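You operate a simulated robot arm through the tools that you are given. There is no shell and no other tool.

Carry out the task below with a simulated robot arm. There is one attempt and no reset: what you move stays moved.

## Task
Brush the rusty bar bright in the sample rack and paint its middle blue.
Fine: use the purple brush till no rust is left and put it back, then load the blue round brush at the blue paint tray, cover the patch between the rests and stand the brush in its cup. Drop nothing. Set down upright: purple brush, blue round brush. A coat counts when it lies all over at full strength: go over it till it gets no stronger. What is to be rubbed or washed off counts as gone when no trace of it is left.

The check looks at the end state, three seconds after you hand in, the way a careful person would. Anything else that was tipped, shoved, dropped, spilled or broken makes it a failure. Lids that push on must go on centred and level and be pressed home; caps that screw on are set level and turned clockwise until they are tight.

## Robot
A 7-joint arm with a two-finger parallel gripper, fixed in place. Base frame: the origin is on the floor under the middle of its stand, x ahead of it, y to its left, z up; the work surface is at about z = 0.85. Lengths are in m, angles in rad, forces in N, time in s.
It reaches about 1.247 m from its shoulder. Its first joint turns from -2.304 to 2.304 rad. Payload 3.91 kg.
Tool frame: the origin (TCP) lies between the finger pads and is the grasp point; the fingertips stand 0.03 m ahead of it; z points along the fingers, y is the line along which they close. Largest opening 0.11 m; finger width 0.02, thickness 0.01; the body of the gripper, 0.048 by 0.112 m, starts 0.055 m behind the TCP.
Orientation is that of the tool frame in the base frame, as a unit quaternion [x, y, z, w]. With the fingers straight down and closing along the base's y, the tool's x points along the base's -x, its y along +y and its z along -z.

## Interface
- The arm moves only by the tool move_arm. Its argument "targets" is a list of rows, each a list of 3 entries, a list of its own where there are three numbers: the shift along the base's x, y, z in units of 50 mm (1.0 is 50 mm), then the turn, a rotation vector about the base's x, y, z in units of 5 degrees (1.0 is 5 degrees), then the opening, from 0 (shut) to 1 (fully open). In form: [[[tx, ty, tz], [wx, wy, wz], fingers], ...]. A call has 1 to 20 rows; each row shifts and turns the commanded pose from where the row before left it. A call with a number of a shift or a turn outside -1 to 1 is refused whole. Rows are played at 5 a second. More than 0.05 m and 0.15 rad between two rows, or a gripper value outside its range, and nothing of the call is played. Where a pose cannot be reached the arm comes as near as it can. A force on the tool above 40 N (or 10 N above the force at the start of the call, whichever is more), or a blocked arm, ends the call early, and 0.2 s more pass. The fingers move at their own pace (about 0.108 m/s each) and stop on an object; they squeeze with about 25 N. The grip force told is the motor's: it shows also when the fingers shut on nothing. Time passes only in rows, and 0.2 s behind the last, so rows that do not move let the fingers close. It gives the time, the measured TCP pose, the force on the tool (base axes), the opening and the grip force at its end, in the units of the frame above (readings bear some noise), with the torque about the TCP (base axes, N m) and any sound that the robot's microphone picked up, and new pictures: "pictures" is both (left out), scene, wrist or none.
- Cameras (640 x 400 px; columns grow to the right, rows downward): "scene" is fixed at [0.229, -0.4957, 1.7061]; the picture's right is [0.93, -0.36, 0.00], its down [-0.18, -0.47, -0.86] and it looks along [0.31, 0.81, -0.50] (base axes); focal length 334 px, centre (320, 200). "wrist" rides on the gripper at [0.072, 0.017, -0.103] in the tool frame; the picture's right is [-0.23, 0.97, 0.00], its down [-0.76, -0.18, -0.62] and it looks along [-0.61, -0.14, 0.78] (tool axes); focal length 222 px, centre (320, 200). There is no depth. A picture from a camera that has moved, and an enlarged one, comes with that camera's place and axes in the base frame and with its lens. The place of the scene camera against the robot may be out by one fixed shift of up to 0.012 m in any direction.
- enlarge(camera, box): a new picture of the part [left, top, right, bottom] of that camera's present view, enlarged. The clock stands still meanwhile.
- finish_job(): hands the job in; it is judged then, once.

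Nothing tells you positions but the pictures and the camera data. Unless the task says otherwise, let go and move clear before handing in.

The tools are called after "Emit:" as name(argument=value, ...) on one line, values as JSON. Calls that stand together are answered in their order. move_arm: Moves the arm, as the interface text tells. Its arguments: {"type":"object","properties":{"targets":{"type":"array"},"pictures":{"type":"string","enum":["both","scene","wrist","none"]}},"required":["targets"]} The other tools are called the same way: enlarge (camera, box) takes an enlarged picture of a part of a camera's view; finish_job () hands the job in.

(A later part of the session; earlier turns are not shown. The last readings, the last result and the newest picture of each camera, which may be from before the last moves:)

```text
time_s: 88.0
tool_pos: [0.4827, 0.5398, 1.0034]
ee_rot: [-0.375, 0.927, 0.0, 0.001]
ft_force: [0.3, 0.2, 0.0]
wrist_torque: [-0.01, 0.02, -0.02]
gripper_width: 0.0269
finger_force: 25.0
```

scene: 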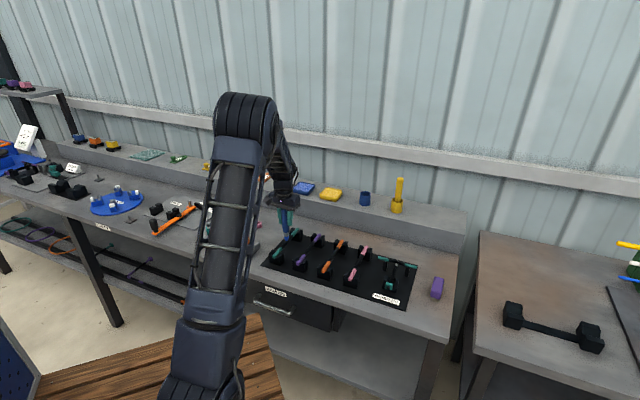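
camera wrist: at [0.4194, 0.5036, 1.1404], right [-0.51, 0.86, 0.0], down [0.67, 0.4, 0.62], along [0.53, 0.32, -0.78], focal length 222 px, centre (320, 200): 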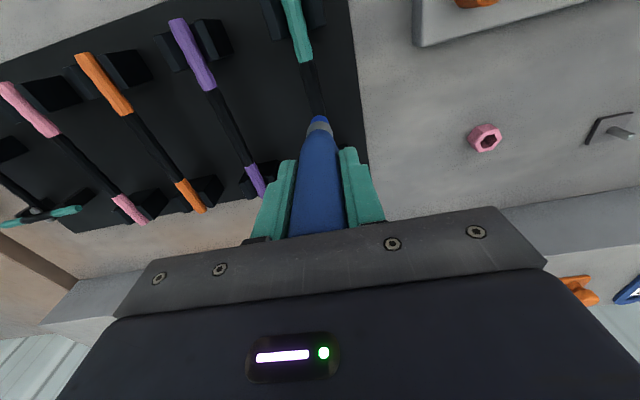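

Emit:
move_arm(targets=[[[0, 0, -0.02], [0, 0, 0], 0], [[0, 0, 0], [0, 0, 0], 0]], pictures="none")

Emit:
move_arm(targets=[[[0, 0, -0.02], [0, 0, 0], 0], [[0, 0, 0], [0, 0, 0], 0]], pictures="both")

Emit:
enlarge(camera="scene", box=[260, 210, 320, 265])

Emit:
enlarge(camera="wrist", box=[260, 30, 380, 150])

```text
time_s: 88.6
tool_pos: [0.4837, 0.5399, 1.0037]
ee_rot: [-0.375, 0.927, -0.001, 0.0]
ft_force: [0.5, 0.3, -0.4]
wrist_torque: [0.01, 0.01, -0.01]
gripper_width: 0.027
finger_force: 25.1
```

```text
time_s: 89.2
tool_pos: [0.4837, 0.5402, 1.0027]
ee_rot: [-0.375, 0.927, 0.001, -0.001]
ft_force: [-0.4, 0.7, -0.5]
wrist_torque: [0.04, 0.05, 0.01]
gripper_width: 0.0267
finger_force: 25.3
camera wrist: at [0.4197, 0.5015, 1.1071], right [-0.51, 0.86, 0.0], down [0.67, 0.4, 0.62], along [0.53, 0.32, -0.78], focal length 222 px, centre (320, 200)
```

scene: 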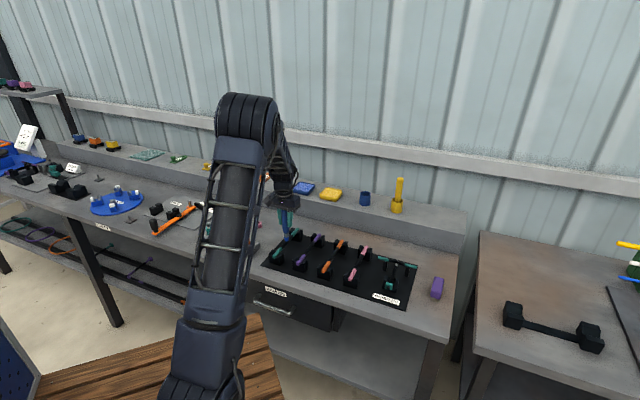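
wrist: 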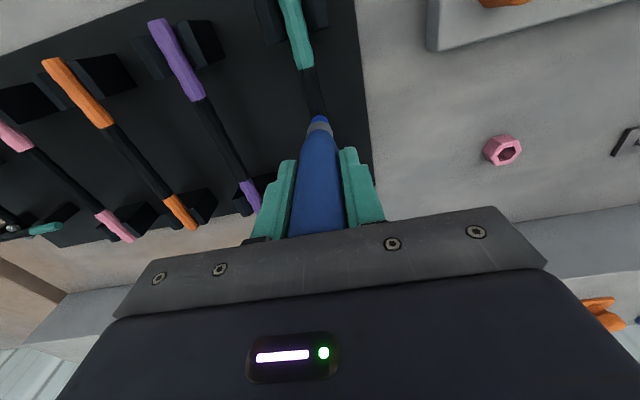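

```text
7.27 times, centred on (290, 238) of scene
camera zoom: at [0.229, -0.4957, 1.7061], right [0.93, -0.36, 0.0], down [-0.18, -0.47, -0.86], along [0.31, 0.81, -0.5], focal length 2425 px, centre (538, -73)
```

zoom: 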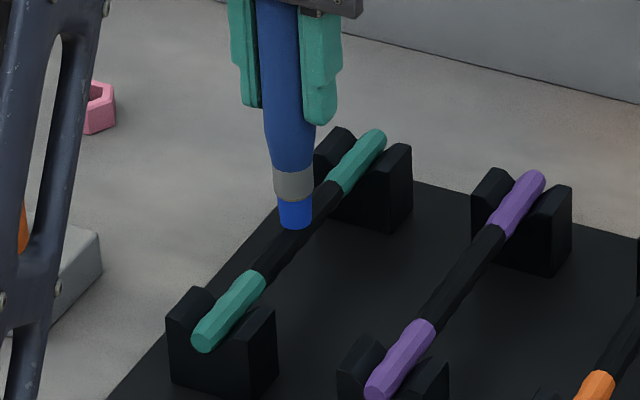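

```text
3.33 times, centred on (320, 90) of wrist
camera zoom: at [0.4197, 0.5015, 1.1071], right [-0.51, 0.86, 0.0], down [0.67, 0.4, 0.62], along [0.53, 0.32, -0.78], focal length 740 px, centre (320, 567)
```

zoom: 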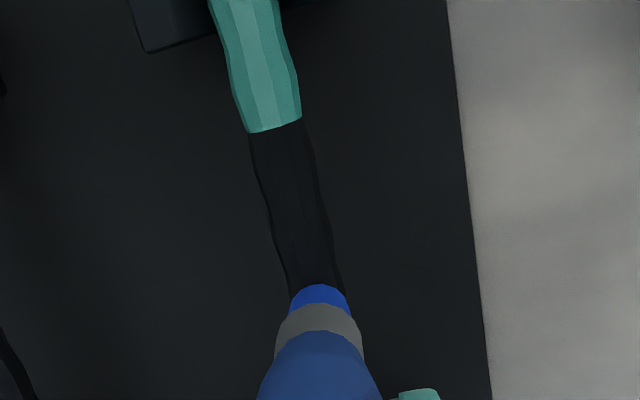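

Emit:
move_arm(targets=[[[0, 0, -0.02], [0, 0, 0], 0], [[0, 0, 0], [0, 0, 0], 0]], pictures="none")

Emit:
move_arm(targets=[[[0, 0, -0.02], [0, 0, 0], 0], [[0, 0, 0], [0, 0, 0], 0]], pictures="none")

```text
time_s: 89.8
tool_pos: [0.4833, 0.5394, 1.0014]
ee_rot: [-0.375, 0.927, 0.0, 0.001]
ft_force: [-1.6, -2.1, 9.0]
wrist_torque: [-0.25, 0.12, 0.03]
gripper_width: 0.0266
finger_force: 25.3
```

```text
time_s: 90.4
tool_pos: [0.4837, 0.5405, 1.0007]
ee_rot: [-0.375, 0.927, 0.0, 0.001]
ft_force: [-1.1, 0.2, 24.8]
wrist_torque: [-0.04, 0.15, -0.02]
gripper_width: 0.0268
finger_force: 24.7
```

Contact found. I'll ease the pressure and make a first stroke along the middle.

Emit:
move_arm(targets=[[[0, 0, 0.024], [0, 0, 0], 0], [[0, 0, 0], [0, 0, 0], 0]], pictures="none")

Emit:
move_arm(targets=[[[0.1, 0.1, 0], [0, 0, 0], 0], [[0.1, 0.1, 0], [0, 0, 0], 0], [[0.1, 0.1, 0], [0, 0, 0], 0], [[0.1, 0.1, 0], [0, 0, 0], 0], [[0, 0, 0], [0, 0, 0], 0]], pictures="scene")

Emit:
enlarge(camera="scene", box=[260, 210, 320, 265])

```text
time_s: 91.0
tool_pos: [0.4834, 0.5393, 1.0009]
ee_rot: [-0.375, 0.927, 0.0, 0.0]
ft_force: [2.3, 4.3, 13.5]
wrist_torque: [0.47, -0.28, -0.01]
gripper_width: 0.0266
finger_force: 24.7
```

```text
time_s: 92.2
tool_pos: [0.5036, 0.5588, 1.0022]
ee_rot: [-0.374, 0.927, 0.0, 0.0]
ft_force: [-2.5, -3.0, 13.8]
wrist_torque: [-0.26, 0.23, 0.02]
gripper_width: 0.0267
finger_force: 24.8
```

scene: 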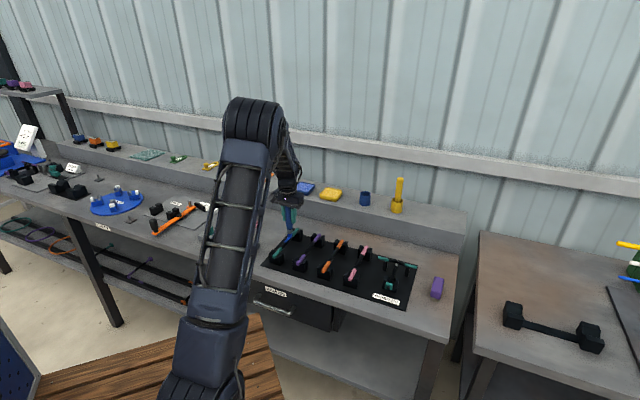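

```text
7.27 times, centred on (290, 238) of scene
camera zoom: at [0.229, -0.4957, 1.7061], right [0.93, -0.36, 0.0], down [-0.18, -0.47, -0.86], along [0.31, 0.81, -0.5], focal length 2425 px, centre (538, -73)
```

zoom: 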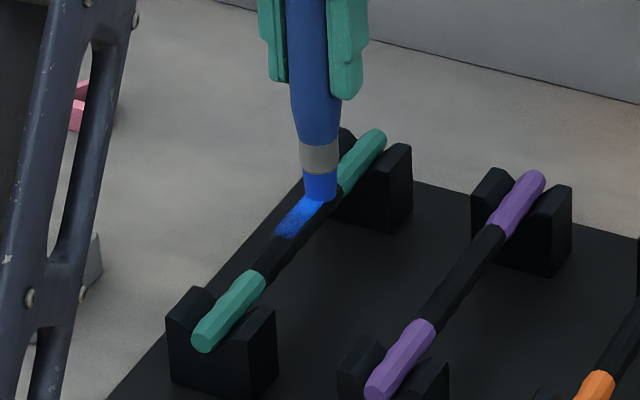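

Blue paint is going on, speckled at first. I'll ease the pressure slightly and go over the whole patch end to end several times.

Emit:
move_arm(targets=[[[0.083, 0.083, 0.012], [0, 0, 0], 0], [[0.083, 0.083, 0], [0, 0, 0], 0], [[-0.113, -0.113, 0], [0, 0, 0], 0], [[-0.113, -0.113, 0], [0, 0, 0], 0], [[-0.113, -0.113, 0], [0, 0, 0], 0], [[-0.113, -0.113, 0], [0, 0, 0], 0], [[-0.113, -0.113, 0], [0, 0, 0], 0], [[-0.113, -0.113, 0], [0, 0, 0], 0], [[-0.113, -0.113, 0], [0, 0, 0], 0], [[-0.113, -0.113, 0], [0, 0, 0], 0], [[-0.113, -0.113, 0], [0, 0, 0], 0], [[-0.113, -0.113, 0], [0, 0, 0], 0]], pictures="scene")

Emit:
enlarge(camera="scene", box=[260, 210, 320, 265])

```text
time_s: 94.8
tool_pos: [0.4537, 0.5115, 1.0009]
ee_rot: [-0.374, 0.927, -0.001, -0.001]
ft_force: [-0.4, -0.2, -0.8]
wrist_torque: [-0.03, -0.03, -0.01]
gripper_width: 0.0266
finger_force: 25.0
```

scene: 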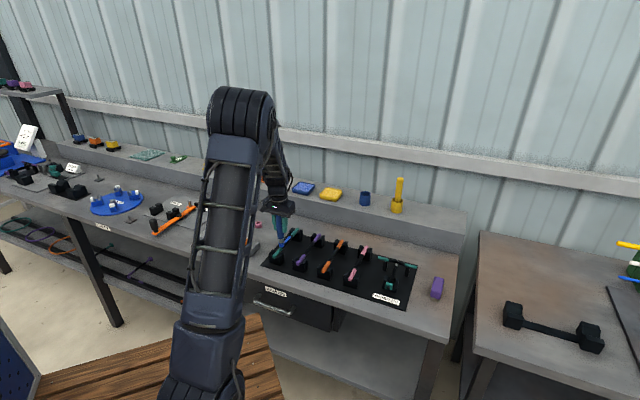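

```text
7.27 times, centred on (290, 238) of scene
camera zoom: at [0.229, -0.4957, 1.7061], right [0.93, -0.36, 0.0], down [-0.18, -0.47, -0.86], along [0.31, 0.81, -0.5], focal length 2425 px, centre (538, -73)
```

zoom: 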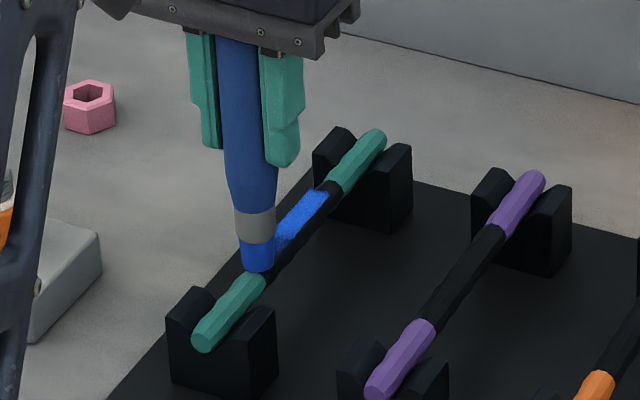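

Contact was lost near the end of that stroke. I'll lower slightly until it touches again and stroke back.

Emit:
move_arm(targets=[[[0.05, 0.05, -0.016], [0, 0, 0], 0], [[0, 0, 0], [0, 0, 0], 0]], pictures="none")

Emit:
move_arm(targets=[[[0, 0, -0.012], [0, 0, 0], 0], [[0, 0, 0], [0, 0, 0], 0]], pictures="none")

```text
time_s: 95.4
tool_pos: [0.4571, 0.5135, 1.0014]
ee_rot: [-0.375, 0.927, 0.0, 0.001]
ft_force: [0.3, -0.5, 2.2]
wrist_torque: [-0.04, 0.05, 0.0]
gripper_width: 0.0266
finger_force: 25.2
```

```text
time_s: 96.0
tool_pos: [0.4577, 0.5144, 1.0009]
ee_rot: [-0.375, 0.927, 0.0, 0.001]
ft_force: [-0.5, 1.3, 11.8]
wrist_torque: [0.09, 0.04, 0.01]
gripper_width: 0.0266
finger_force: 24.3
```

Emit:
move_arm(targets=[[[-0.04, -0.04, 0], [0, 0, 0], 0], [[0.1, 0.1, 0], [0, 0, 0], 0], [[0.1, 0.1, 0], [0, 0, 0], 0], [[0.1, 0.1, 0], [0, 0, 0], 0], [[0.1, 0.1, 0], [0, 0, 0], 0], [[0.1, 0.1, 0], [0, 0, 0], 0], [[0.1, 0.1, 0], [0, 0, 0], 0], [[0.1, 0.1, 0], [0, 0, 0], 0], [[0.1, 0.1, 0], [0, 0, 0], 0], [[0.1, 0.1, 0], [0, 0, 0], 0], [[0.1, 0.1, 0], [0, 0, 0], 0], [[0.06, 0.06, 0], [0, 0, 0], 0]], pictures="scene")

Emit:
enlarge(camera="scene", box=[260, 210, 320, 265])

```text
time_s: 98.6
tool_pos: [0.5083, 0.5637, 1.0005]
ee_rot: [-0.375, 0.927, 0.0, 0.0]
ft_force: [-3.3, -5.8, 18.9]
wrist_torque: [-0.43, 0.36, 0.01]
gripper_width: 0.0266
finger_force: 25.2
```

scene: 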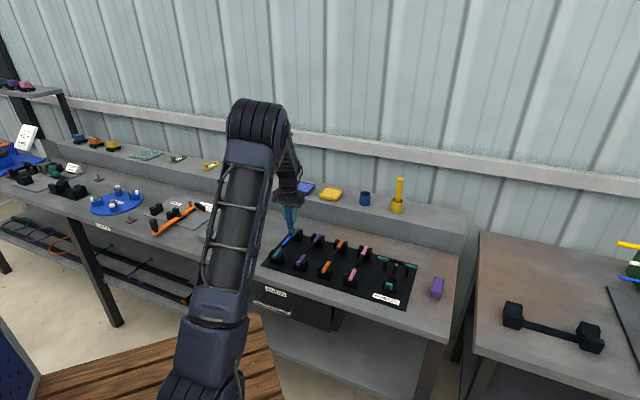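

```text
7.27 times, centred on (290, 238) of scene
camera zoom: at [0.229, -0.4957, 1.7061], right [0.93, -0.36, 0.0], down [-0.18, -0.47, -0.86], along [0.31, 0.81, -0.5], focal length 2425 px, centre (538, -73)
```

zoom: 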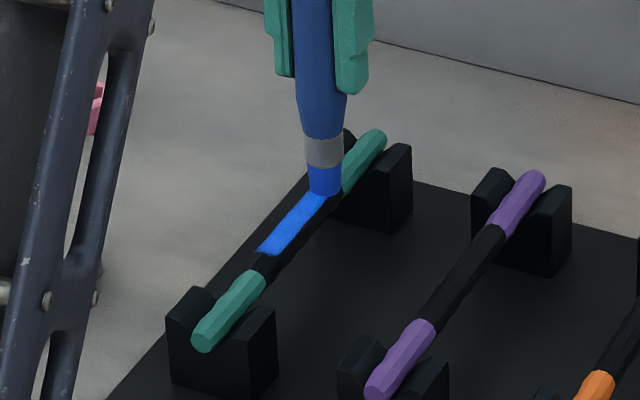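

The patch is a strip on the bar's top, and it is filling in. I'll continue back-and-forth strokes, compensating a slight slope.

Emit:
move_arm(targets=[[[0, 0, 0.01], [0, 0, 0], 0], [[-0.1, -0.1, -0.002], [0, 0, 0], 0], [[-0.1, -0.1, -0.002], [0, 0, 0], 0], [[-0.1, -0.1, -0.002], [0, 0, 0], 0], [[-0.1, -0.1, -0.002], [0, 0, 0], 0], [[-0.1, -0.1, -0.002], [0, 0, 0], 0], [[-0.1, -0.1, -0.002], [0, 0, 0], 0], [[-0.1, -0.1, -0.002], [0, 0, 0], 0], [[-0.1, -0.1, -0.002], [0, 0, 0], 0], [[-0.1, -0.1, -0.002], [0, 0, 0], 0], [[-0.1, -0.1, -0.002], [0, 0, 0], 0], [[0, 0, 0], [0, 0, 0], 0]], pictures="none")

```text
time_s: 101.2
tool_pos: [0.4577, 0.5142, 0.9991]
ee_rot: [-0.375, 0.927, 0.0, 0.001]
ft_force: [4.3, 2.2, 15.4]
wrist_torque: [0.32, -0.4, -0.01]
gripper_width: 0.0267
finger_force: 25.2
```

Emit:
move_arm(targets=[[[-0.03, -0.03, 0.006], [0, 0, 0], 0], [[0.1, 0.1, 0.001], [0, 0, 0], 0], [[0.1, 0.1, 0.001], [0, 0, 0], 0], [[0.1, 0.1, 0.001], [0, 0, 0], 0], [[0.1, 0.1, 0.001], [0, 0, 0], 0], [[0.1, 0.1, 0.001], [0, 0, 0], 0], [[0.1, 0.1, 0.001], [0, 0, 0], 0], [[0.1, 0.1, 0.001], [0, 0, 0], 0], [[0.1, 0.1, 0.001], [0, 0, 0], 0], [[0.1, 0.1, 0.001], [0, 0, 0], 0], [[0.1, 0.1, 0.001], [0, 0, 0], 0], [[0.05, 0.05, 0], [0, 0, 0], 0], [[0, 0, 0], [0, 0, 0], 0]], pictures="scene")

Emit:
enlarge(camera="scene", box=[260, 210, 320, 265])

```text
time_s: 104.0
tool_pos: [0.5104, 0.566, 1.0015]
ee_rot: [-0.375, 0.927, 0.0, 0.0]
ft_force: [-1.0, 0.2, -1.1]
wrist_torque: [0.0, -0.01, 0.0]
gripper_width: 0.0268
finger_force: 25.1
```

scene: 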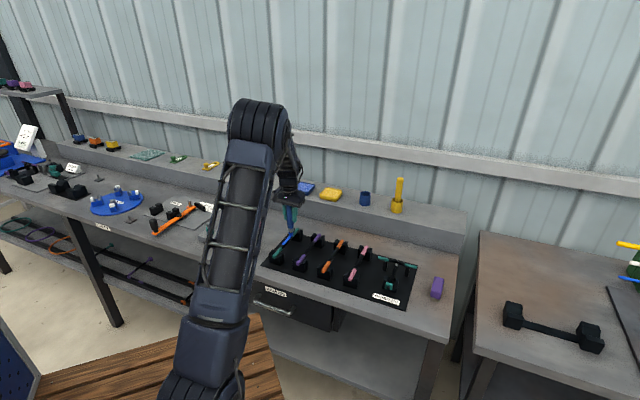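

```text
7.27 times, centred on (290, 238) of scene
camera zoom: at [0.229, -0.4957, 1.7061], right [0.93, -0.36, 0.0], down [-0.18, -0.47, -0.86], along [0.31, 0.81, -0.5], focal length 2425 px, centre (538, -73)
```

zoom: 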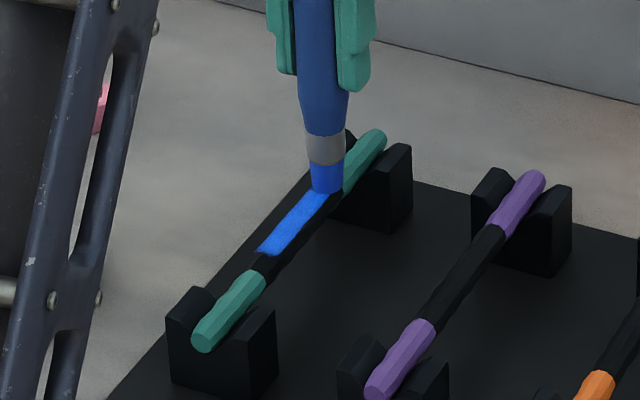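

I'll lift off and inspect the coat closely.

Emit:
move_arm(targets=[[[0, 0, 0.3], [0, 0, 0], 0], [[0, 0, 0.5], [0, 0, 0], 0], [[0.3, -0.6, 0.2], [0, 0, 0], 0], [[0.3, -0.7, 0], [0, 0, 0], 0], [[0.1, -0.6, 0], [0, 0, 0], 0], [[0, 0, 0], [0, 0, 0], 0]], pictures="both")

Emit:
enlarge(camera="scene", box=[265, 220, 315, 260])

Emit:
enlarge(camera="wrist", box=[360, 0, 500, 160])

```text
time_s: 105.4
tool_pos: [0.5434, 0.471, 1.0496]
ee_rot: [-0.374, 0.927, 0.0, 0.001]
ft_force: [-0.5, -0.4, -0.4]
wrist_torque: [0.02, 0.02, -0.02]
gripper_width: 0.0267
finger_force: 25.2
camera wrist: at [0.48, 0.4325, 1.155], right [-0.51, 0.86, 0.0], down [0.67, 0.4, 0.62], along [0.53, 0.32, -0.78], focal length 222 px, centre (320, 200)
```

scene: 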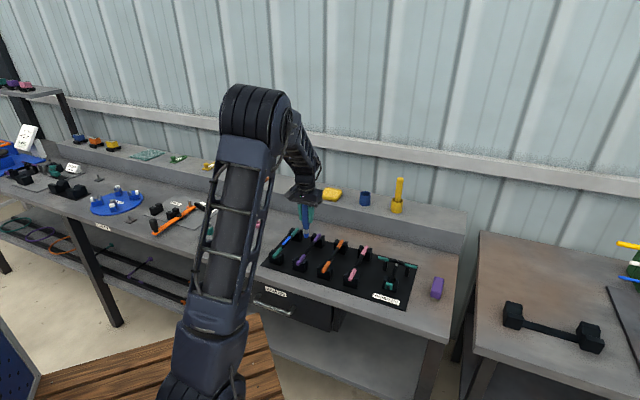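
wrist: 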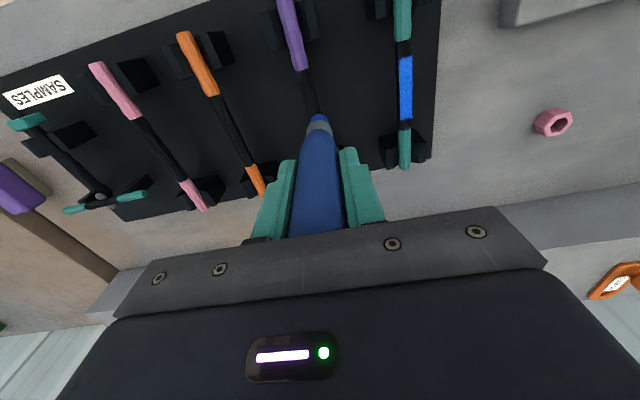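

```text
10.00 times, centred on (290, 240) of scene
camera zoom: at [0.229, -0.4957, 1.7061], right [0.93, -0.36, 0.0], down [-0.18, -0.47, -0.86], along [0.31, 0.81, -0.5], focal length 3335 px, centre (620, -200)
```

zoom: 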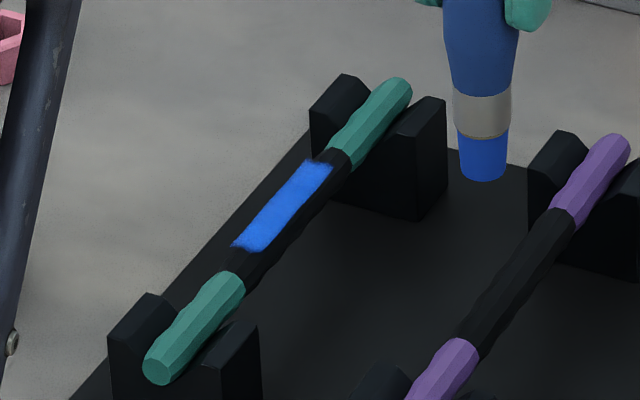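

```text
2.50 times, centred on (430, 80) of wrist
camera zoom: at [0.48, 0.4325, 1.155], right [-0.51, 0.86, 0.0], down [0.67, 0.4, 0.62], along [0.53, 0.32, -0.78], focal length 555 px, centre (45, 500)
```

zoom: 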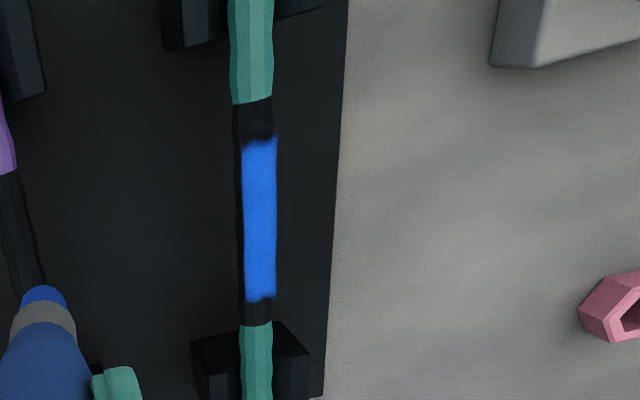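

Emit:
enlarge(camera="wrist", box=[385, 45, 425, 130])

Emit:
enlarge(camera="scene", box=[280, 230, 305, 252])

```text
4.71 times, centred on (405, 88) of wrist
camera zoom: at [0.48, 0.4325, 1.155], right [-0.51, 0.86, 0.0], down [0.67, 0.4, 0.62], along [0.53, 0.32, -0.78], focal length 1045 px, centre (-80, 729)
```

zoom: 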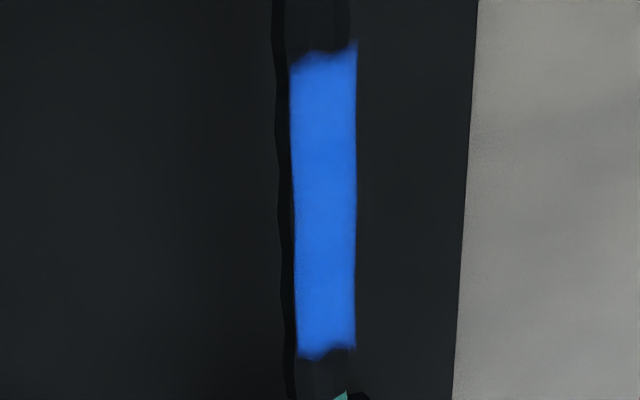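

```text
16.00 times, centred on (292, 241) of scene
camera zoom: at [0.229, -0.4957, 1.7061], right [0.93, -0.36, 0.0], down [-0.18, -0.47, -0.86], along [0.31, 0.81, -0.5], focal length 5335 px, centre (760, -456)
```

zoom: 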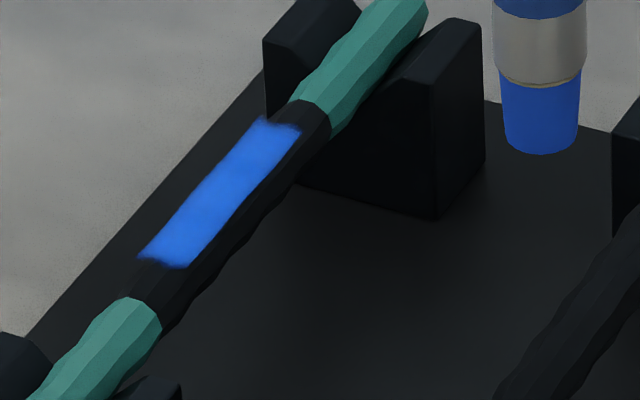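

The coat is a rectangle about ±31 mm around the bar's centre. I'll go over it several more times to bring it to full strength, with lighter, steadier contact.

Emit:
move_arm(targets=[[[-0.1, 0.6, 0], [0, 0, 0], 0], [[-0.3, 0.7, 0], [0, 0, 0], 0], [[-0.3, 0.6, -0.2], [0, 0, 0], 0], [[-0.27, -0.27, -0.5], [0, 0, 0], 0], [[-0.27, -0.27, -0.2], [0, 0, 0], 0], [[0, 0, -0.1], [0, 0, 0], 0], [[0, 0, -0.02], [0, 0, 0], 0], [[0, 0, 0], [0, 0, 0], 0]], pictures="none")

Emit:
move_arm(targets=[[[0, 0, -0.015], [0, 0, 0], 0], [[0, 0, 0], [0, 0, 0], 0]], pictures="none")

```text
time_s: 107.2
tool_pos: [0.4815, 0.5382, 1.0003]
ee_rot: [-0.374, 0.927, 0.0, 0.0]
ft_force: [-0.9, 0.2, 0.4]
wrist_torque: [-0.02, 0.04, -0.01]
gripper_width: 0.0265
finger_force: 24.6
```

```text
time_s: 107.8
tool_pos: [0.4813, 0.5386, 0.9994]
ee_rot: [-0.374, 0.927, 0.001, 0.001]
ft_force: [0.8, -2.1, 11.4]
wrist_torque: [-0.15, -0.12, -0.01]
gripper_width: 0.0267
finger_force: 25.2
```

Emit:
move_arm(targets=[[[0.11, 0.11, 0.001], [0, 0, 0], 0], [[0.11, 0.11, 0.001], [0, 0, 0], 0], [[0.11, 0.11, 0.001], [0, 0, 0], 0], [[0.11, 0.11, 0.001], [0, 0, 0], 0], [[-0.11, -0.11, -0.001], [0, 0, 0], 0], [[-0.11, -0.11, -0.001], [0, 0, 0], 0], [[-0.11, -0.11, -0.001], [0, 0, 0], 0], [[-0.11, -0.11, -0.001], [0, 0, 0], 0], [[-0.11, -0.11, -0.001], [0, 0, 0], 0], [[-0.11, -0.11, -0.001], [0, 0, 0], 0], [[-0.11, -0.11, -0.001], [0, 0, 0], 0], [[-0.11, -0.11, -0.001], [0, 0, 0], 0]], pictures="none")

Emit:
move_arm(targets=[[[0.11, 0.11, 0.001], [0, 0, 0], 0], [[0.11, 0.11, 0.001], [0, 0, 0], 0], [[0.11, 0.11, 0.001], [0, 0, 0], 0], [[0.11, 0.11, 0.001], [0, 0, 0], 0], [[0.11, 0.11, 0.001], [0, 0, 0], 0], [[0.11, 0.11, 0.001], [0, 0, 0], 0], [[0.11, 0.11, 0.001], [0, 0, 0], 0], [[0.11, 0.11, 0.001], [0, 0, 0], 0], [[0, 0, 0], [0, 0, 0], 0]], pictures="scene")

Emit:
enlarge(camera="scene", box=[265, 215, 315, 260])

```text
time_s: 110.4
tool_pos: [0.4595, 0.5156, 0.9993]
ee_rot: [-0.374, 0.927, 0.0, 0.0]
ft_force: [4.0, 3.4, 17.1]
wrist_torque: [0.4, -0.47, -0.01]
gripper_width: 0.0268
finger_force: 24.6
```

```text
time_s: 112.4
tool_pos: [0.5051, 0.561, 0.999]
ee_rot: [-0.374, 0.927, 0.0, 0.0]
ft_force: [0.5, -0.5, 4.7]
wrist_torque: [-0.01, 0.0, 0.02]
gripper_width: 0.0273
finger_force: 24.9
```

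scene: 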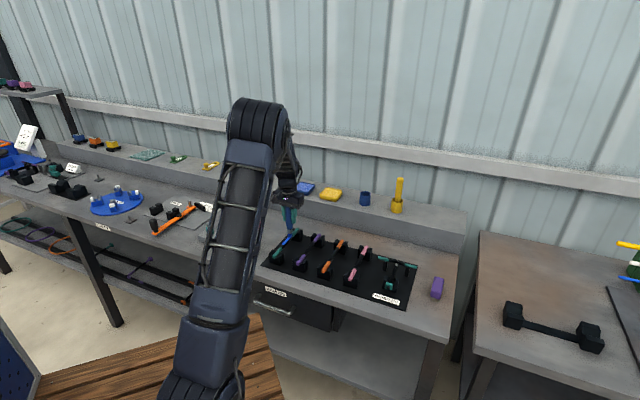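

```text
8.89 times, centred on (290, 238) of scene
camera zoom: at [0.229, -0.4957, 1.7061], right [0.93, -0.36, 0.0], down [-0.18, -0.47, -0.86], along [0.31, 0.81, -0.5], focal length 2964 px, centre (587, -133)
```

zoom: 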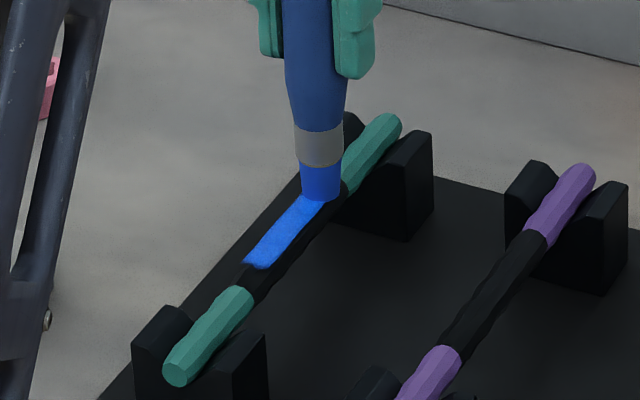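

Coat is building. I'll add passes offset ±3 mm sideways so the patch's long edges get full strength too.

Emit:
move_arm(targets=[[[-0.03, 0.05, -0.004], [0, 0, 0], 0], [[-0.11, -0.11, -0.001], [0, 0, 0], 0], [[-0.11, -0.11, -0.001], [0, 0, 0], 0], [[-0.11, -0.11, -0.001], [0, 0, 0], 0], [[-0.11, -0.11, -0.001], [0, 0, 0], 0], [[-0.11, -0.11, -0.001], [0, 0, 0], 0], [[-0.11, -0.11, -0.001], [0, 0, 0], 0], [[-0.11, -0.11, -0.001], [0, 0, 0], 0], [[-0.11, -0.11, -0.001], [0, 0, 0], 0], [[-0.05, -0.05, 0], [0, 0, 0], 0], [[0, 0, 0], [0, 0, 0], 0]], pictures="none")

Emit:
move_arm(targets=[[[0.07, -0.09, 0], [0, 0, 0], 0], [[0.11, 0.11, 0.001], [0, 0, 0], 0], [[0.11, 0.11, 0.001], [0, 0, 0], 0], [[0.11, 0.11, 0.001], [0, 0, 0], 0], [[0.11, 0.11, 0.001], [0, 0, 0], 0], [[0.11, 0.11, 0.001], [0, 0, 0], 0], [[0.11, 0.11, 0.001], [0, 0, 0], 0], [[0.11, 0.11, 0.001], [0, 0, 0], 0], [[0.11, 0.11, 0.001], [0, 0, 0], 0], [[0.06, 0.06, 0], [0, 0, 0], 0], [[0, 0, 0], [0, 0, 0], 0]], pictures="scene")

Emit:
enlarge(camera="scene", box=[265, 215, 315, 260])

```text
time_s: 114.8
tool_pos: [0.4555, 0.5178, 0.9986]
ee_rot: [-0.374, 0.927, 0.0, 0.001]
ft_force: [4.2, 2.9, 18.2]
wrist_torque: [0.35, -0.48, -0.03]
gripper_width: 0.0269
finger_force: 25.0
```

```text
time_s: 117.2
tool_pos: [0.5073, 0.5597, 1.0001]
ee_rot: [-0.374, 0.927, 0.001, 0.0]
ft_force: [-0.3, 0.1, -1.0]
wrist_torque: [-0.01, -0.02, 0.01]
gripper_width: 0.027
finger_force: 25.5
```

scene: 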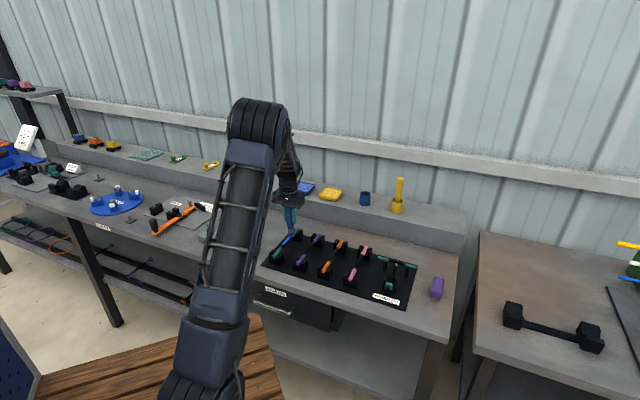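

```text
8.89 times, centred on (290, 238) of scene
camera zoom: at [0.229, -0.4957, 1.7061], right [0.93, -0.36, 0.0], down [-0.18, -0.47, -0.86], along [0.31, 0.81, -0.5], focal length 2964 px, centre (587, -133)
```

zoom: 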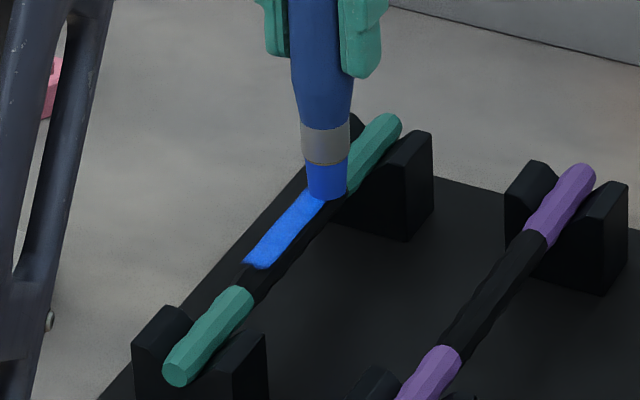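

Emit:
move_arm(targets=[[[-0.02, 0.02, -0.014], [0, 0, 0], 0], [[0, 0, 0], [0, 0, 0], 0]], pictures="none")

Emit:
move_arm(targets=[[[0, 0, -0.012], [0, 0, 0], 0], [[0, 0, 0], [0, 0, 0], 0]], pictures="none")

```text
time_s: 117.8
tool_pos: [0.506, 0.5601, 0.9978]
ee_rot: [-0.375, 0.927, -0.001, -0.001]
ft_force: [0.3, -0.4, 2.3]
wrist_torque: [-0.04, -0.03, -0.01]
gripper_width: 0.0269
finger_force: 24.8
```

```text
time_s: 118.4
tool_pos: [0.5066, 0.5612, 0.9976]
ee_rot: [-0.375, 0.927, 0.0, 0.001]
ft_force: [3.1, -2.3, 8.5]
wrist_torque: [-0.16, -0.31, -0.02]
gripper_width: 0.027
finger_force: 24.7
```

Emit:
move_arm(targets=[[[-0.12, -0.1, 0], [0, 0, 0], 0], [[-0.11, -0.11, 0], [0, 0, 0], 0], [[-0.11, -0.11, 0], [0, 0, 0], 0], [[-0.11, -0.11, 0], [0, 0, 0], 0], [[-0.11, -0.11, 0], [0, 0, 0], 0], [[-0.11, -0.11, 0], [0, 0, 0], 0], [[-0.11, -0.11, 0], [0, 0, 0], 0], [[-0.11, -0.11, 0], [0, 0, 0], 0], [[-0.06, -0.06, 0], [0, 0, 0], 0], [[0, 0, 0], [0, 0, 0], 0]], pictures="none")

Emit:
move_arm(targets=[[[0.11, 0.11, 0], [0, 0, 0], 0], [[0.11, 0.11, 0], [0, 0, 0], 0], [[0.11, 0.11, 0], [0, 0, 0], 0], [[0.11, 0.11, 0], [0, 0, 0], 0], [[0.11, 0.11, 0], [0, 0, 0], 0], [[0.11, 0.11, 0], [0, 0, 0], 0], [[0.11, 0.11, 0], [0, 0, 0], 0], [[0.11, 0.11, 0], [0, 0, 0], 0], [[0.05, 0.05, 0], [0, 0, 0], 0], [[0, 0, 0], [0, 0, 0], 0]], pictures="none")

```text
time_s: 120.6
tool_pos: [0.4578, 0.5125, 0.9981]
ee_rot: [-0.375, 0.927, 0.0, 0.001]
ft_force: [1.1, 1.6, 7.9]
wrist_torque: [0.22, -0.16, 0.01]
gripper_width: 0.0269
finger_force: 24.9
```

```text
time_s: 122.8
tool_pos: [0.5051, 0.561, 0.9964]
ee_rot: [-0.374, 0.927, 0.0, 0.0]
ft_force: [-0.6, -0.8, 3.2]
wrist_torque: [-0.12, 0.06, 0.02]
gripper_width: 0.0265
finger_force: 25.0
```

Emit:
move_arm(targets=[[[-0.04, 0.04, -0.004], [0, 0, 0], 0], [[-0.11, -0.11, 0], [0, 0, 0], 0], [[-0.11, -0.11, 0], [0, 0, 0], 0], [[-0.11, -0.11, 0], [0, 0, 0], 0], [[-0.11, -0.11, 0], [0, 0, 0], 0], [[-0.11, -0.11, 0], [0, 0, 0], 0], [[-0.11, -0.11, 0], [0, 0, 0], 0], [[-0.11, -0.11, 0], [0, 0, 0], 0], [[-0.11, -0.11, 0], [0, 0, 0], 0], [[-0.05, -0.05, 0], [0, 0, 0], 0], [[0, 0, 0], [0, 0, 0], 0]], pictures="none")

Emit:
move_arm(targets=[[[0.08, -0.08, -0.004], [0, 0, 0], 0], [[0.11, 0.11, 0], [0, 0, 0], 0], [[0.11, 0.11, 0], [0, 0, 0], 0], [[0.11, 0.11, 0], [0, 0, 0], 0], [[0.11, 0.11, 0], [0, 0, 0], 0], [[0.11, 0.11, 0], [0, 0, 0], 0], [[0.11, 0.11, 0], [0, 0, 0], 0], [[0.11, 0.11, 0], [0, 0, 0], 0], [[0.11, 0.11, 0], [0, 0, 0], 0], [[0.05, 0.05, 0], [0, 0, 0], 0], [[0, 0, 0], [0, 0, 0], 0]], pictures="none")

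Emit:
move_arm(targets=[[[0, 0, 0.3], [0, 0, 0], 0], [[0, 0, 0.5], [0, 0, 0], 0], [[0.3, -0.6, 0.2], [0, 0, 0], 0], [[0.3, -0.7, 0], [0, 0, 0], 0], [[0.1, -0.6, 0], [0, 0, 0], 0], [[0, 0, 0], [0, 0, 0], 0]], pictures="both")

Emit:
enlarge(camera="wrist", box=[385, 45, 425, 130])

Emit:
enlarge(camera="scene", box=[280, 230, 305, 252])

```text
time_s: 125.2
tool_pos: [0.4562, 0.515, 0.998]
ee_rot: [-0.374, 0.927, 0.0, 0.001]
ft_force: [-0.2, -0.7, -0.6]
wrist_torque: [0.0, 0.0, -0.01]
gripper_width: 0.0271
finger_force: 25.4
```

```text
time_s: 127.6
tool_pos: [0.5074, 0.558, 0.9979]
ee_rot: [-0.375, 0.927, 0.0, -0.001]
ft_force: [-0.5, 0.4, -0.8]
wrist_torque: [0.0, 0.01, 0.0]
gripper_width: 0.0269
finger_force: 24.9
```

```text
time_s: 129.0
tool_pos: [0.5416, 0.4625, 1.0488]
ee_rot: [-0.376, 0.927, 0.001, 0.0]
ft_force: [-0.7, -0.3, 0.8]
wrist_torque: [-0.01, -0.01, 0.0]
gripper_width: 0.027
finger_force: 25.1
camera wrist: at [0.4783, 0.4247, 1.1525], right [-0.51, 0.86, 0.0], down [0.67, 0.4, 0.62], along [0.53, 0.32, -0.78], focal length 222 px, centre (320, 200)
```

scene: 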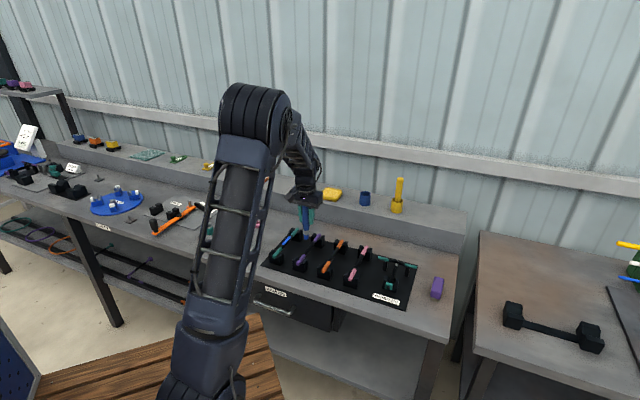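
wrist: 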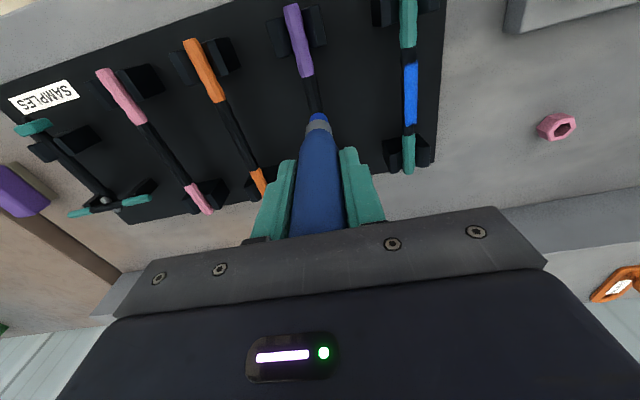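

```text
4.71 times, centred on (405, 88) of wrist
camera zoom: at [0.4783, 0.4247, 1.1525], right [-0.51, 0.86, 0.0], down [0.67, 0.4, 0.62], along [0.53, 0.32, -0.78], focal length 1045 px, centre (-80, 729)
```

zoom: 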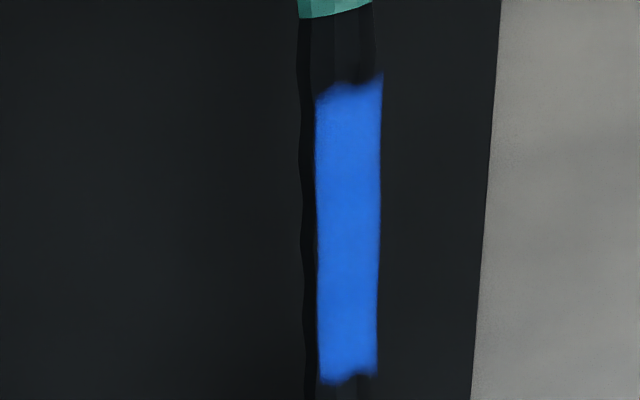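

```text
16.00 times, centred on (292, 241) of scene
camera zoom: at [0.229, -0.4957, 1.7061], right [0.93, -0.36, 0.0], down [-0.18, -0.47, -0.86], along [0.31, 0.81, -0.5], focal length 5335 px, centre (760, -456)
```

zoom: 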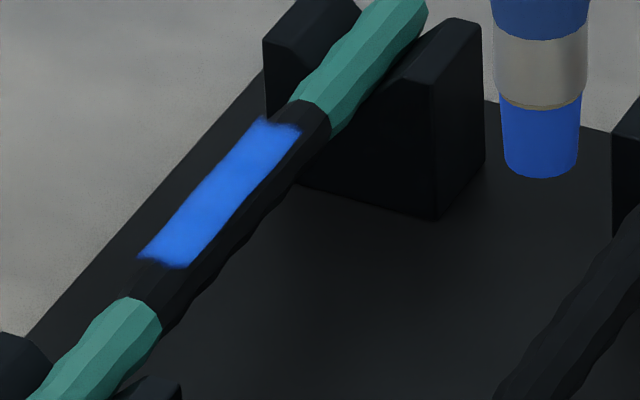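

The coat looks unchanged and even, so it is probably near full strength. To be sure I'll do another round with steady contact and compare.

Emit:
move_arm(targets=[[[-0.1, 0.6, 0], [0, 0, 0], 0], [[-0.3, 0.7, 0], [0, 0, 0], 0], [[-0.34, 0.64, -0.2], [0, 0, 0], 0], [[-0.25, -0.25, -0.5], [0, 0, 0], 0], [[-0.25, -0.25, -0.2], [0, 0, 0], 0], [[0, 0, -0.1], [0, 0, 0], 0], [[0, 0, -0.02], [0, 0, 0], 0], [[0, 0, 0], [0, 0, 0], 0]], pictures="none")

Emit:
move_arm(targets=[[[0, 0, -0.012], [0, 0, 0], 0], [[0, 0, 0], [0, 0, 0], 0]], pictures="none")

```text
time_s: 130.8
tool_pos: [0.4779, 0.5349, 0.9983]
ee_rot: [-0.374, 0.927, 0.0, 0.0]
ft_force: [-0.5, -4.0, 20.7]
wrist_torque: [-0.29, -0.04, -0.01]
gripper_width: 0.0266
finger_force: 24.9
```

```text
time_s: 131.4
tool_pos: [0.4784, 0.5353, 0.9969]
ee_rot: [-0.374, 0.927, 0.0, 0.0]
ft_force: [1.0, -0.4, 25.1]
wrist_torque: [0.05, -0.31, 0.01]
gripper_width: 0.0273
finger_force: 24.9
```

Emit:
move_arm(targets=[[[0, 0, 0.02], [0, 0, 0], 0], [[0, 0, 0], [0, 0, 0], 0]], pictures="none")

```text
time_s: 132.0
tool_pos: [0.478, 0.5352, 0.9963]
ee_rot: [-0.374, 0.927, 0.0, 0.0]
ft_force: [2.2, 1.3, 11.9]
wrist_torque: [0.12, -0.29, 0.03]
gripper_width: 0.027
finger_force: 25.3
```

Emit:
move_arm(targets=[[[0.11, 0.11, 0], [0, 0, 0], 0], [[0.11, 0.11, 0], [0, 0, 0], 0], [[0.11, 0.11, 0], [0, 0, 0], 0], [[0.11, 0.11, 0], [0, 0, 0], 0], [[0.11, 0.11, 0], [0, 0, 0], 0], [[-0.11, -0.11, 0], [0, 0, 0], 0], [[-0.11, -0.11, 0], [0, 0, 0], 0], [[-0.11, -0.11, 0], [0, 0, 0], 0], [[-0.11, -0.11, 0], [0, 0, 0], 0], [[-0.11, -0.11, 0], [0, 0, 0], 0], [[-0.11, -0.11, 0], [0, 0, 0], 0], [[-0.11, -0.11, 0], [0, 0, 0], 0], [[-0.11, -0.11, 0], [0, 0, 0], 0], [[-0.11, -0.11, 0], [0, 0, 0], 0], [[0, 0, 0], [0, 0, 0], 0]], pictures="none")

```text
time_s: 135.2
tool_pos: [0.4553, 0.5129, 0.9983]
ee_rot: [-0.374, 0.927, 0.0, 0.0]
ft_force: [0.9, -0.3, -0.6]
wrist_torque: [0.02, 0.01, 0.01]
gripper_width: 0.027
finger_force: 24.9
```

Emit:
move_arm(targets=[[[0.03, 0.03, -0.014], [0, 0, 0], 0], [[0, 0, 0], [0, 0, 0], 0]], pictures="none")

Emit:
move_arm(targets=[[[0.11, 0.11, 0], [0, 0, 0], 0], [[0.11, 0.11, 0], [0, 0, 0], 0], [[0.11, 0.11, 0], [0, 0, 0], 0], [[0.11, 0.11, 0], [0, 0, 0], 0], [[0.11, 0.11, 0], [0, 0, 0], 0], [[0.11, 0.11, 0], [0, 0, 0], 0], [[0.11, 0.11, 0], [0, 0, 0], 0], [[0.11, 0.11, 0], [0, 0, 0], 0], [[0.07, 0.07, 0], [0, 0, 0], 0], [[0, 0, 0], [0, 0, 0], 0]], pictures="none")

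```text
time_s: 135.8
tool_pos: [0.4582, 0.5158, 0.9979]
ee_rot: [-0.375, 0.927, 0.0, 0.0]
ft_force: [0.6, -0.1, 0.2]
wrist_torque: [-0.01, -0.02, 0.0]
gripper_width: 0.0268
finger_force: 25.0
```

```text
time_s: 138.0
tool_pos: [0.5065, 0.5626, 0.9964]
ee_rot: [-0.375, 0.927, 0.001, -0.001]
ft_force: [0.0, -1.9, 1.6]
wrist_torque: [-0.04, 0.0, -0.03]
gripper_width: 0.0266
finger_force: 25.1
```

Emit:
move_arm(targets=[[[0, 0, -0.012], [0, 0, 0], 0], [[-0.11, -0.11, 0], [0, 0, 0], 0], [[-0.11, -0.11, 0], [0, 0, 0], 0], [[-0.11, -0.11, 0], [0, 0, 0], 0], [[-0.11, -0.11, 0], [0, 0, 0], 0], [[-0.11, -0.11, 0], [0, 0, 0], 0], [[-0.11, -0.11, 0], [0, 0, 0], 0], [[-0.11, -0.11, 0], [0, 0, 0], 0], [[-0.11, -0.11, 0], [0, 0, 0], 0], [[-0.07, -0.07, 0], [0, 0, 0], 0], [[0, 0, 0], [0, 0, 0], 0]], pictures="none")

Emit:
move_arm(targets=[[[0, 0, -0.004], [0, 0, 0], 0], [[0.11, 0.11, 0], [0, 0, 0], 0], [[0.11, 0.11, 0], [0, 0, 0], 0], [[0.11, 0.11, 0], [0, 0, 0], 0], [[0.11, 0.11, 0], [0, 0, 0], 0], [[0.11, 0.11, 0], [0, 0, 0], 0], [[0.11, 0.11, 0], [0, 0, 0], 0], [[0.11, 0.11, 0], [0, 0, 0], 0], [[0.11, 0.11, 0], [0, 0, 0], 0], [[0.07, 0.07, 0], [0, 0, 0], 0], [[0, 0, 0], [0, 0, 0], 0]], pictures="none")

```text
time_s: 140.4
tool_pos: [0.4587, 0.514, 0.9959]
ee_rot: [-0.374, 0.927, 0.0, 0.0]
ft_force: [1.1, 1.3, 8.6]
wrist_torque: [0.21, -0.15, 0.03]
gripper_width: 0.0268
finger_force: 25.2
```

```text
time_s: 142.8
tool_pos: [0.5068, 0.5614, 0.9953]
ee_rot: [-0.375, 0.927, 0.0, 0.0]
ft_force: [-2.8, -3.6, 16.6]
wrist_torque: [-0.28, 0.29, -0.01]
gripper_width: 0.0267
finger_force: 25.5
```

Emit:
move_arm(targets=[[[-0.04, 0.04, 0.002], [0, 0, 0], 0], [[-0.11, -0.11, 0], [0, 0, 0], 0], [[-0.11, -0.11, 0], [0, 0, 0], 0], [[-0.11, -0.11, 0], [0, 0, 0], 0], [[-0.11, -0.11, 0], [0, 0, 0], 0], [[-0.11, -0.11, 0], [0, 0, 0], 0], [[-0.11, -0.11, 0], [0, 0, 0], 0], [[-0.11, -0.11, 0], [0, 0, 0], 0], [[-0.11, -0.11, 0], [0, 0, 0], 0], [[-0.07, -0.07, 0], [0, 0, 0], 0], [[0, 0, 0], [0, 0, 0], 0]], pictures="none")

Emit:
move_arm(targets=[[[0.08, -0.08, 0], [0, 0, 0], 0], [[0.11, 0.11, 0], [0, 0, 0], 0], [[0.11, 0.11, 0], [0, 0, 0], 0], [[0.11, 0.11, 0], [0, 0, 0], 0], [[0.11, 0.11, 0], [0, 0, 0], 0], [[0.11, 0.11, 0], [0, 0, 0], 0], [[0.11, 0.11, 0], [0, 0, 0], 0], [[0.11, 0.11, 0], [0, 0, 0], 0], [[0.11, 0.11, 0], [0, 0, 0], 0], [[0.07, 0.07, 0], [0, 0, 0], 0], [[0, 0, 0], [0, 0, 0], 0]], pictures="none")

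```text
time_s: 145.2
tool_pos: [0.4569, 0.5156, 0.994]
ee_rot: [-0.374, 0.927, 0.0, 0.0]
ft_force: [4.1, 5.1, 22.7]
wrist_torque: [0.45, -0.45, -0.02]
gripper_width: 0.027
finger_force: 25.2
```

```text
time_s: 147.6
tool_pos: [0.508, 0.5594, 0.9953]
ee_rot: [-0.375, 0.927, -0.001, 0.0]
ft_force: [0.0, 0.3, -1.7]
wrist_torque: [-0.03, -0.01, 0.01]
gripper_width: 0.0267
finger_force: 24.9
```

Emit:
move_arm(targets=[[[0, 0, -0.018], [0, 0, 0], 0], [[0, 0, 0], [0, 0, 0], 0]], pictures="none")

```text
time_s: 148.2
tool_pos: [0.5082, 0.5607, 0.9951]
ee_rot: [-0.375, 0.927, 0.0, 0.001]
ft_force: [0.1, -2.0, 9.7]
wrist_torque: [-0.13, -0.01, 0.0]
gripper_width: 0.027
finger_force: 24.7
```

Emit:
move_arm(targets=[[[-0.11, -0.11, 0], [0, 0, 0], 0], [[-0.11, -0.11, 0], [0, 0, 0], 0], [[-0.11, -0.11, 0], [0, 0, 0], 0], [[-0.11, -0.11, 0], [0, 0, 0], 0], [[-0.11, -0.11, 0], [0, 0, 0], 0], [[-0.11, -0.11, 0], [0, 0, 0], 0], [[-0.11, -0.11, 0], [0, 0, 0], 0], [[-0.11, -0.11, 0], [0, 0, 0], 0], [[-0.08, -0.08, 0], [0, 0, 0], 0], [[0, 0, 0], [0, 0, 0], 0]], pictures="none")

Emit:
move_arm(targets=[[[-0.03, 0.03, 0.3], [0, 0, 0], 0], [[0, 0, 0.5], [0, 0, 0], 0], [[0.3, -0.6, 0.2], [0, 0, 0], 0], [[0.6, -0.5, 0], [0, 0, 0], 0], [[0.6, -0.5, 0], [0, 0, 0], 0], [[0.3, 0.3, 0], [0, 0, 0], 0], [[0, 0, 0], [0, 0, 0], 0]], pictures="both")

Emit:
enlarge(camera="scene", box=[280, 230, 305, 252])

Emit:
enlarge(camera="wrist", box=[370, 0, 470, 160])

```text
time_s: 150.4
tool_pos: [0.4616, 0.5112, 0.9949]
ee_rot: [-0.374, 0.927, 0.001, 0.001]
ft_force: [3.8, 6.4, 24.8]
wrist_torque: [0.62, -0.35, -0.04]
gripper_width: 0.0271
finger_force: 25.0
```

```text
time_s: 152.0
tool_pos: [0.5481, 0.4494, 1.0435]
ee_rot: [-0.375, 0.927, 0.0, 0.0]
ft_force: [0.2, -0.1, -1.0]
wrist_torque: [-0.01, 0.02, -0.03]
gripper_width: 0.0267
finger_force: 25.2
camera wrist: at [0.4853, 0.4118, 1.1494], right [-0.51, 0.86, 0.0], down [0.67, 0.4, 0.62], along [0.53, 0.32, -0.78], focal length 222 px, centre (320, 200)
```

scene: 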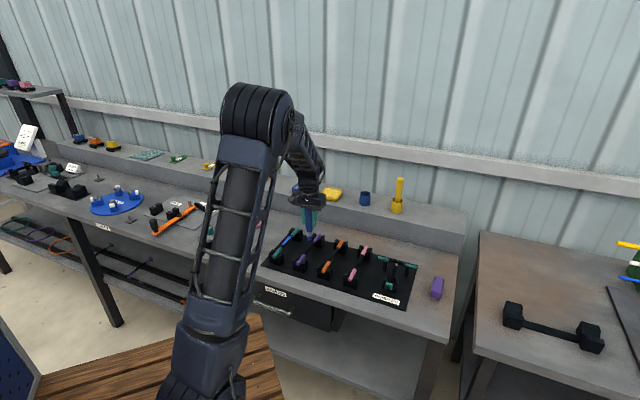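
wrist: 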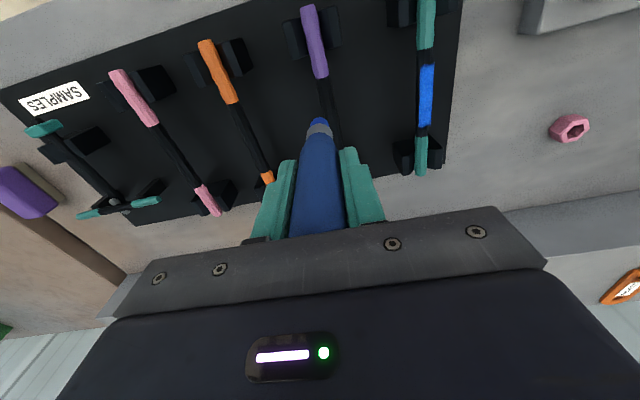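

```text
16.00 times, centred on (292, 241) of scene
camera zoom: at [0.229, -0.4957, 1.7061], right [0.93, -0.36, 0.0], down [-0.18, -0.47, -0.86], along [0.31, 0.81, -0.5], focal length 5335 px, centre (760, -456)
```

zoom: 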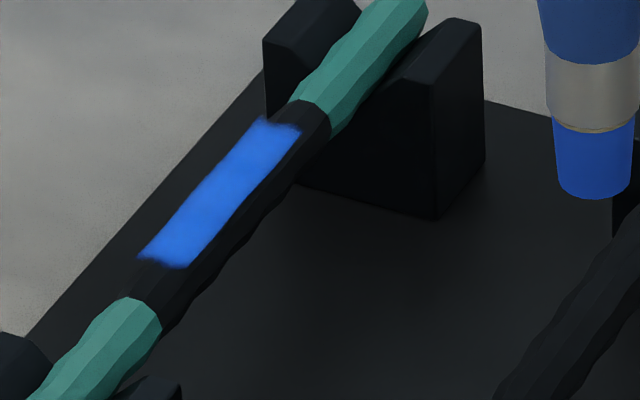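

```text
2.50 times, centred on (420, 80) of wrist
camera zoom: at [0.4853, 0.4118, 1.1494], right [-0.51, 0.86, 0.0], down [0.67, 0.4, 0.62], along [0.53, 0.32, -0.78], focal length 555 px, centre (70, 500)
```

zoom: 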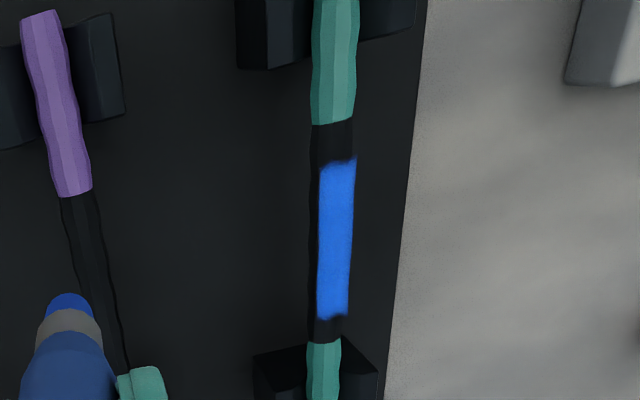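

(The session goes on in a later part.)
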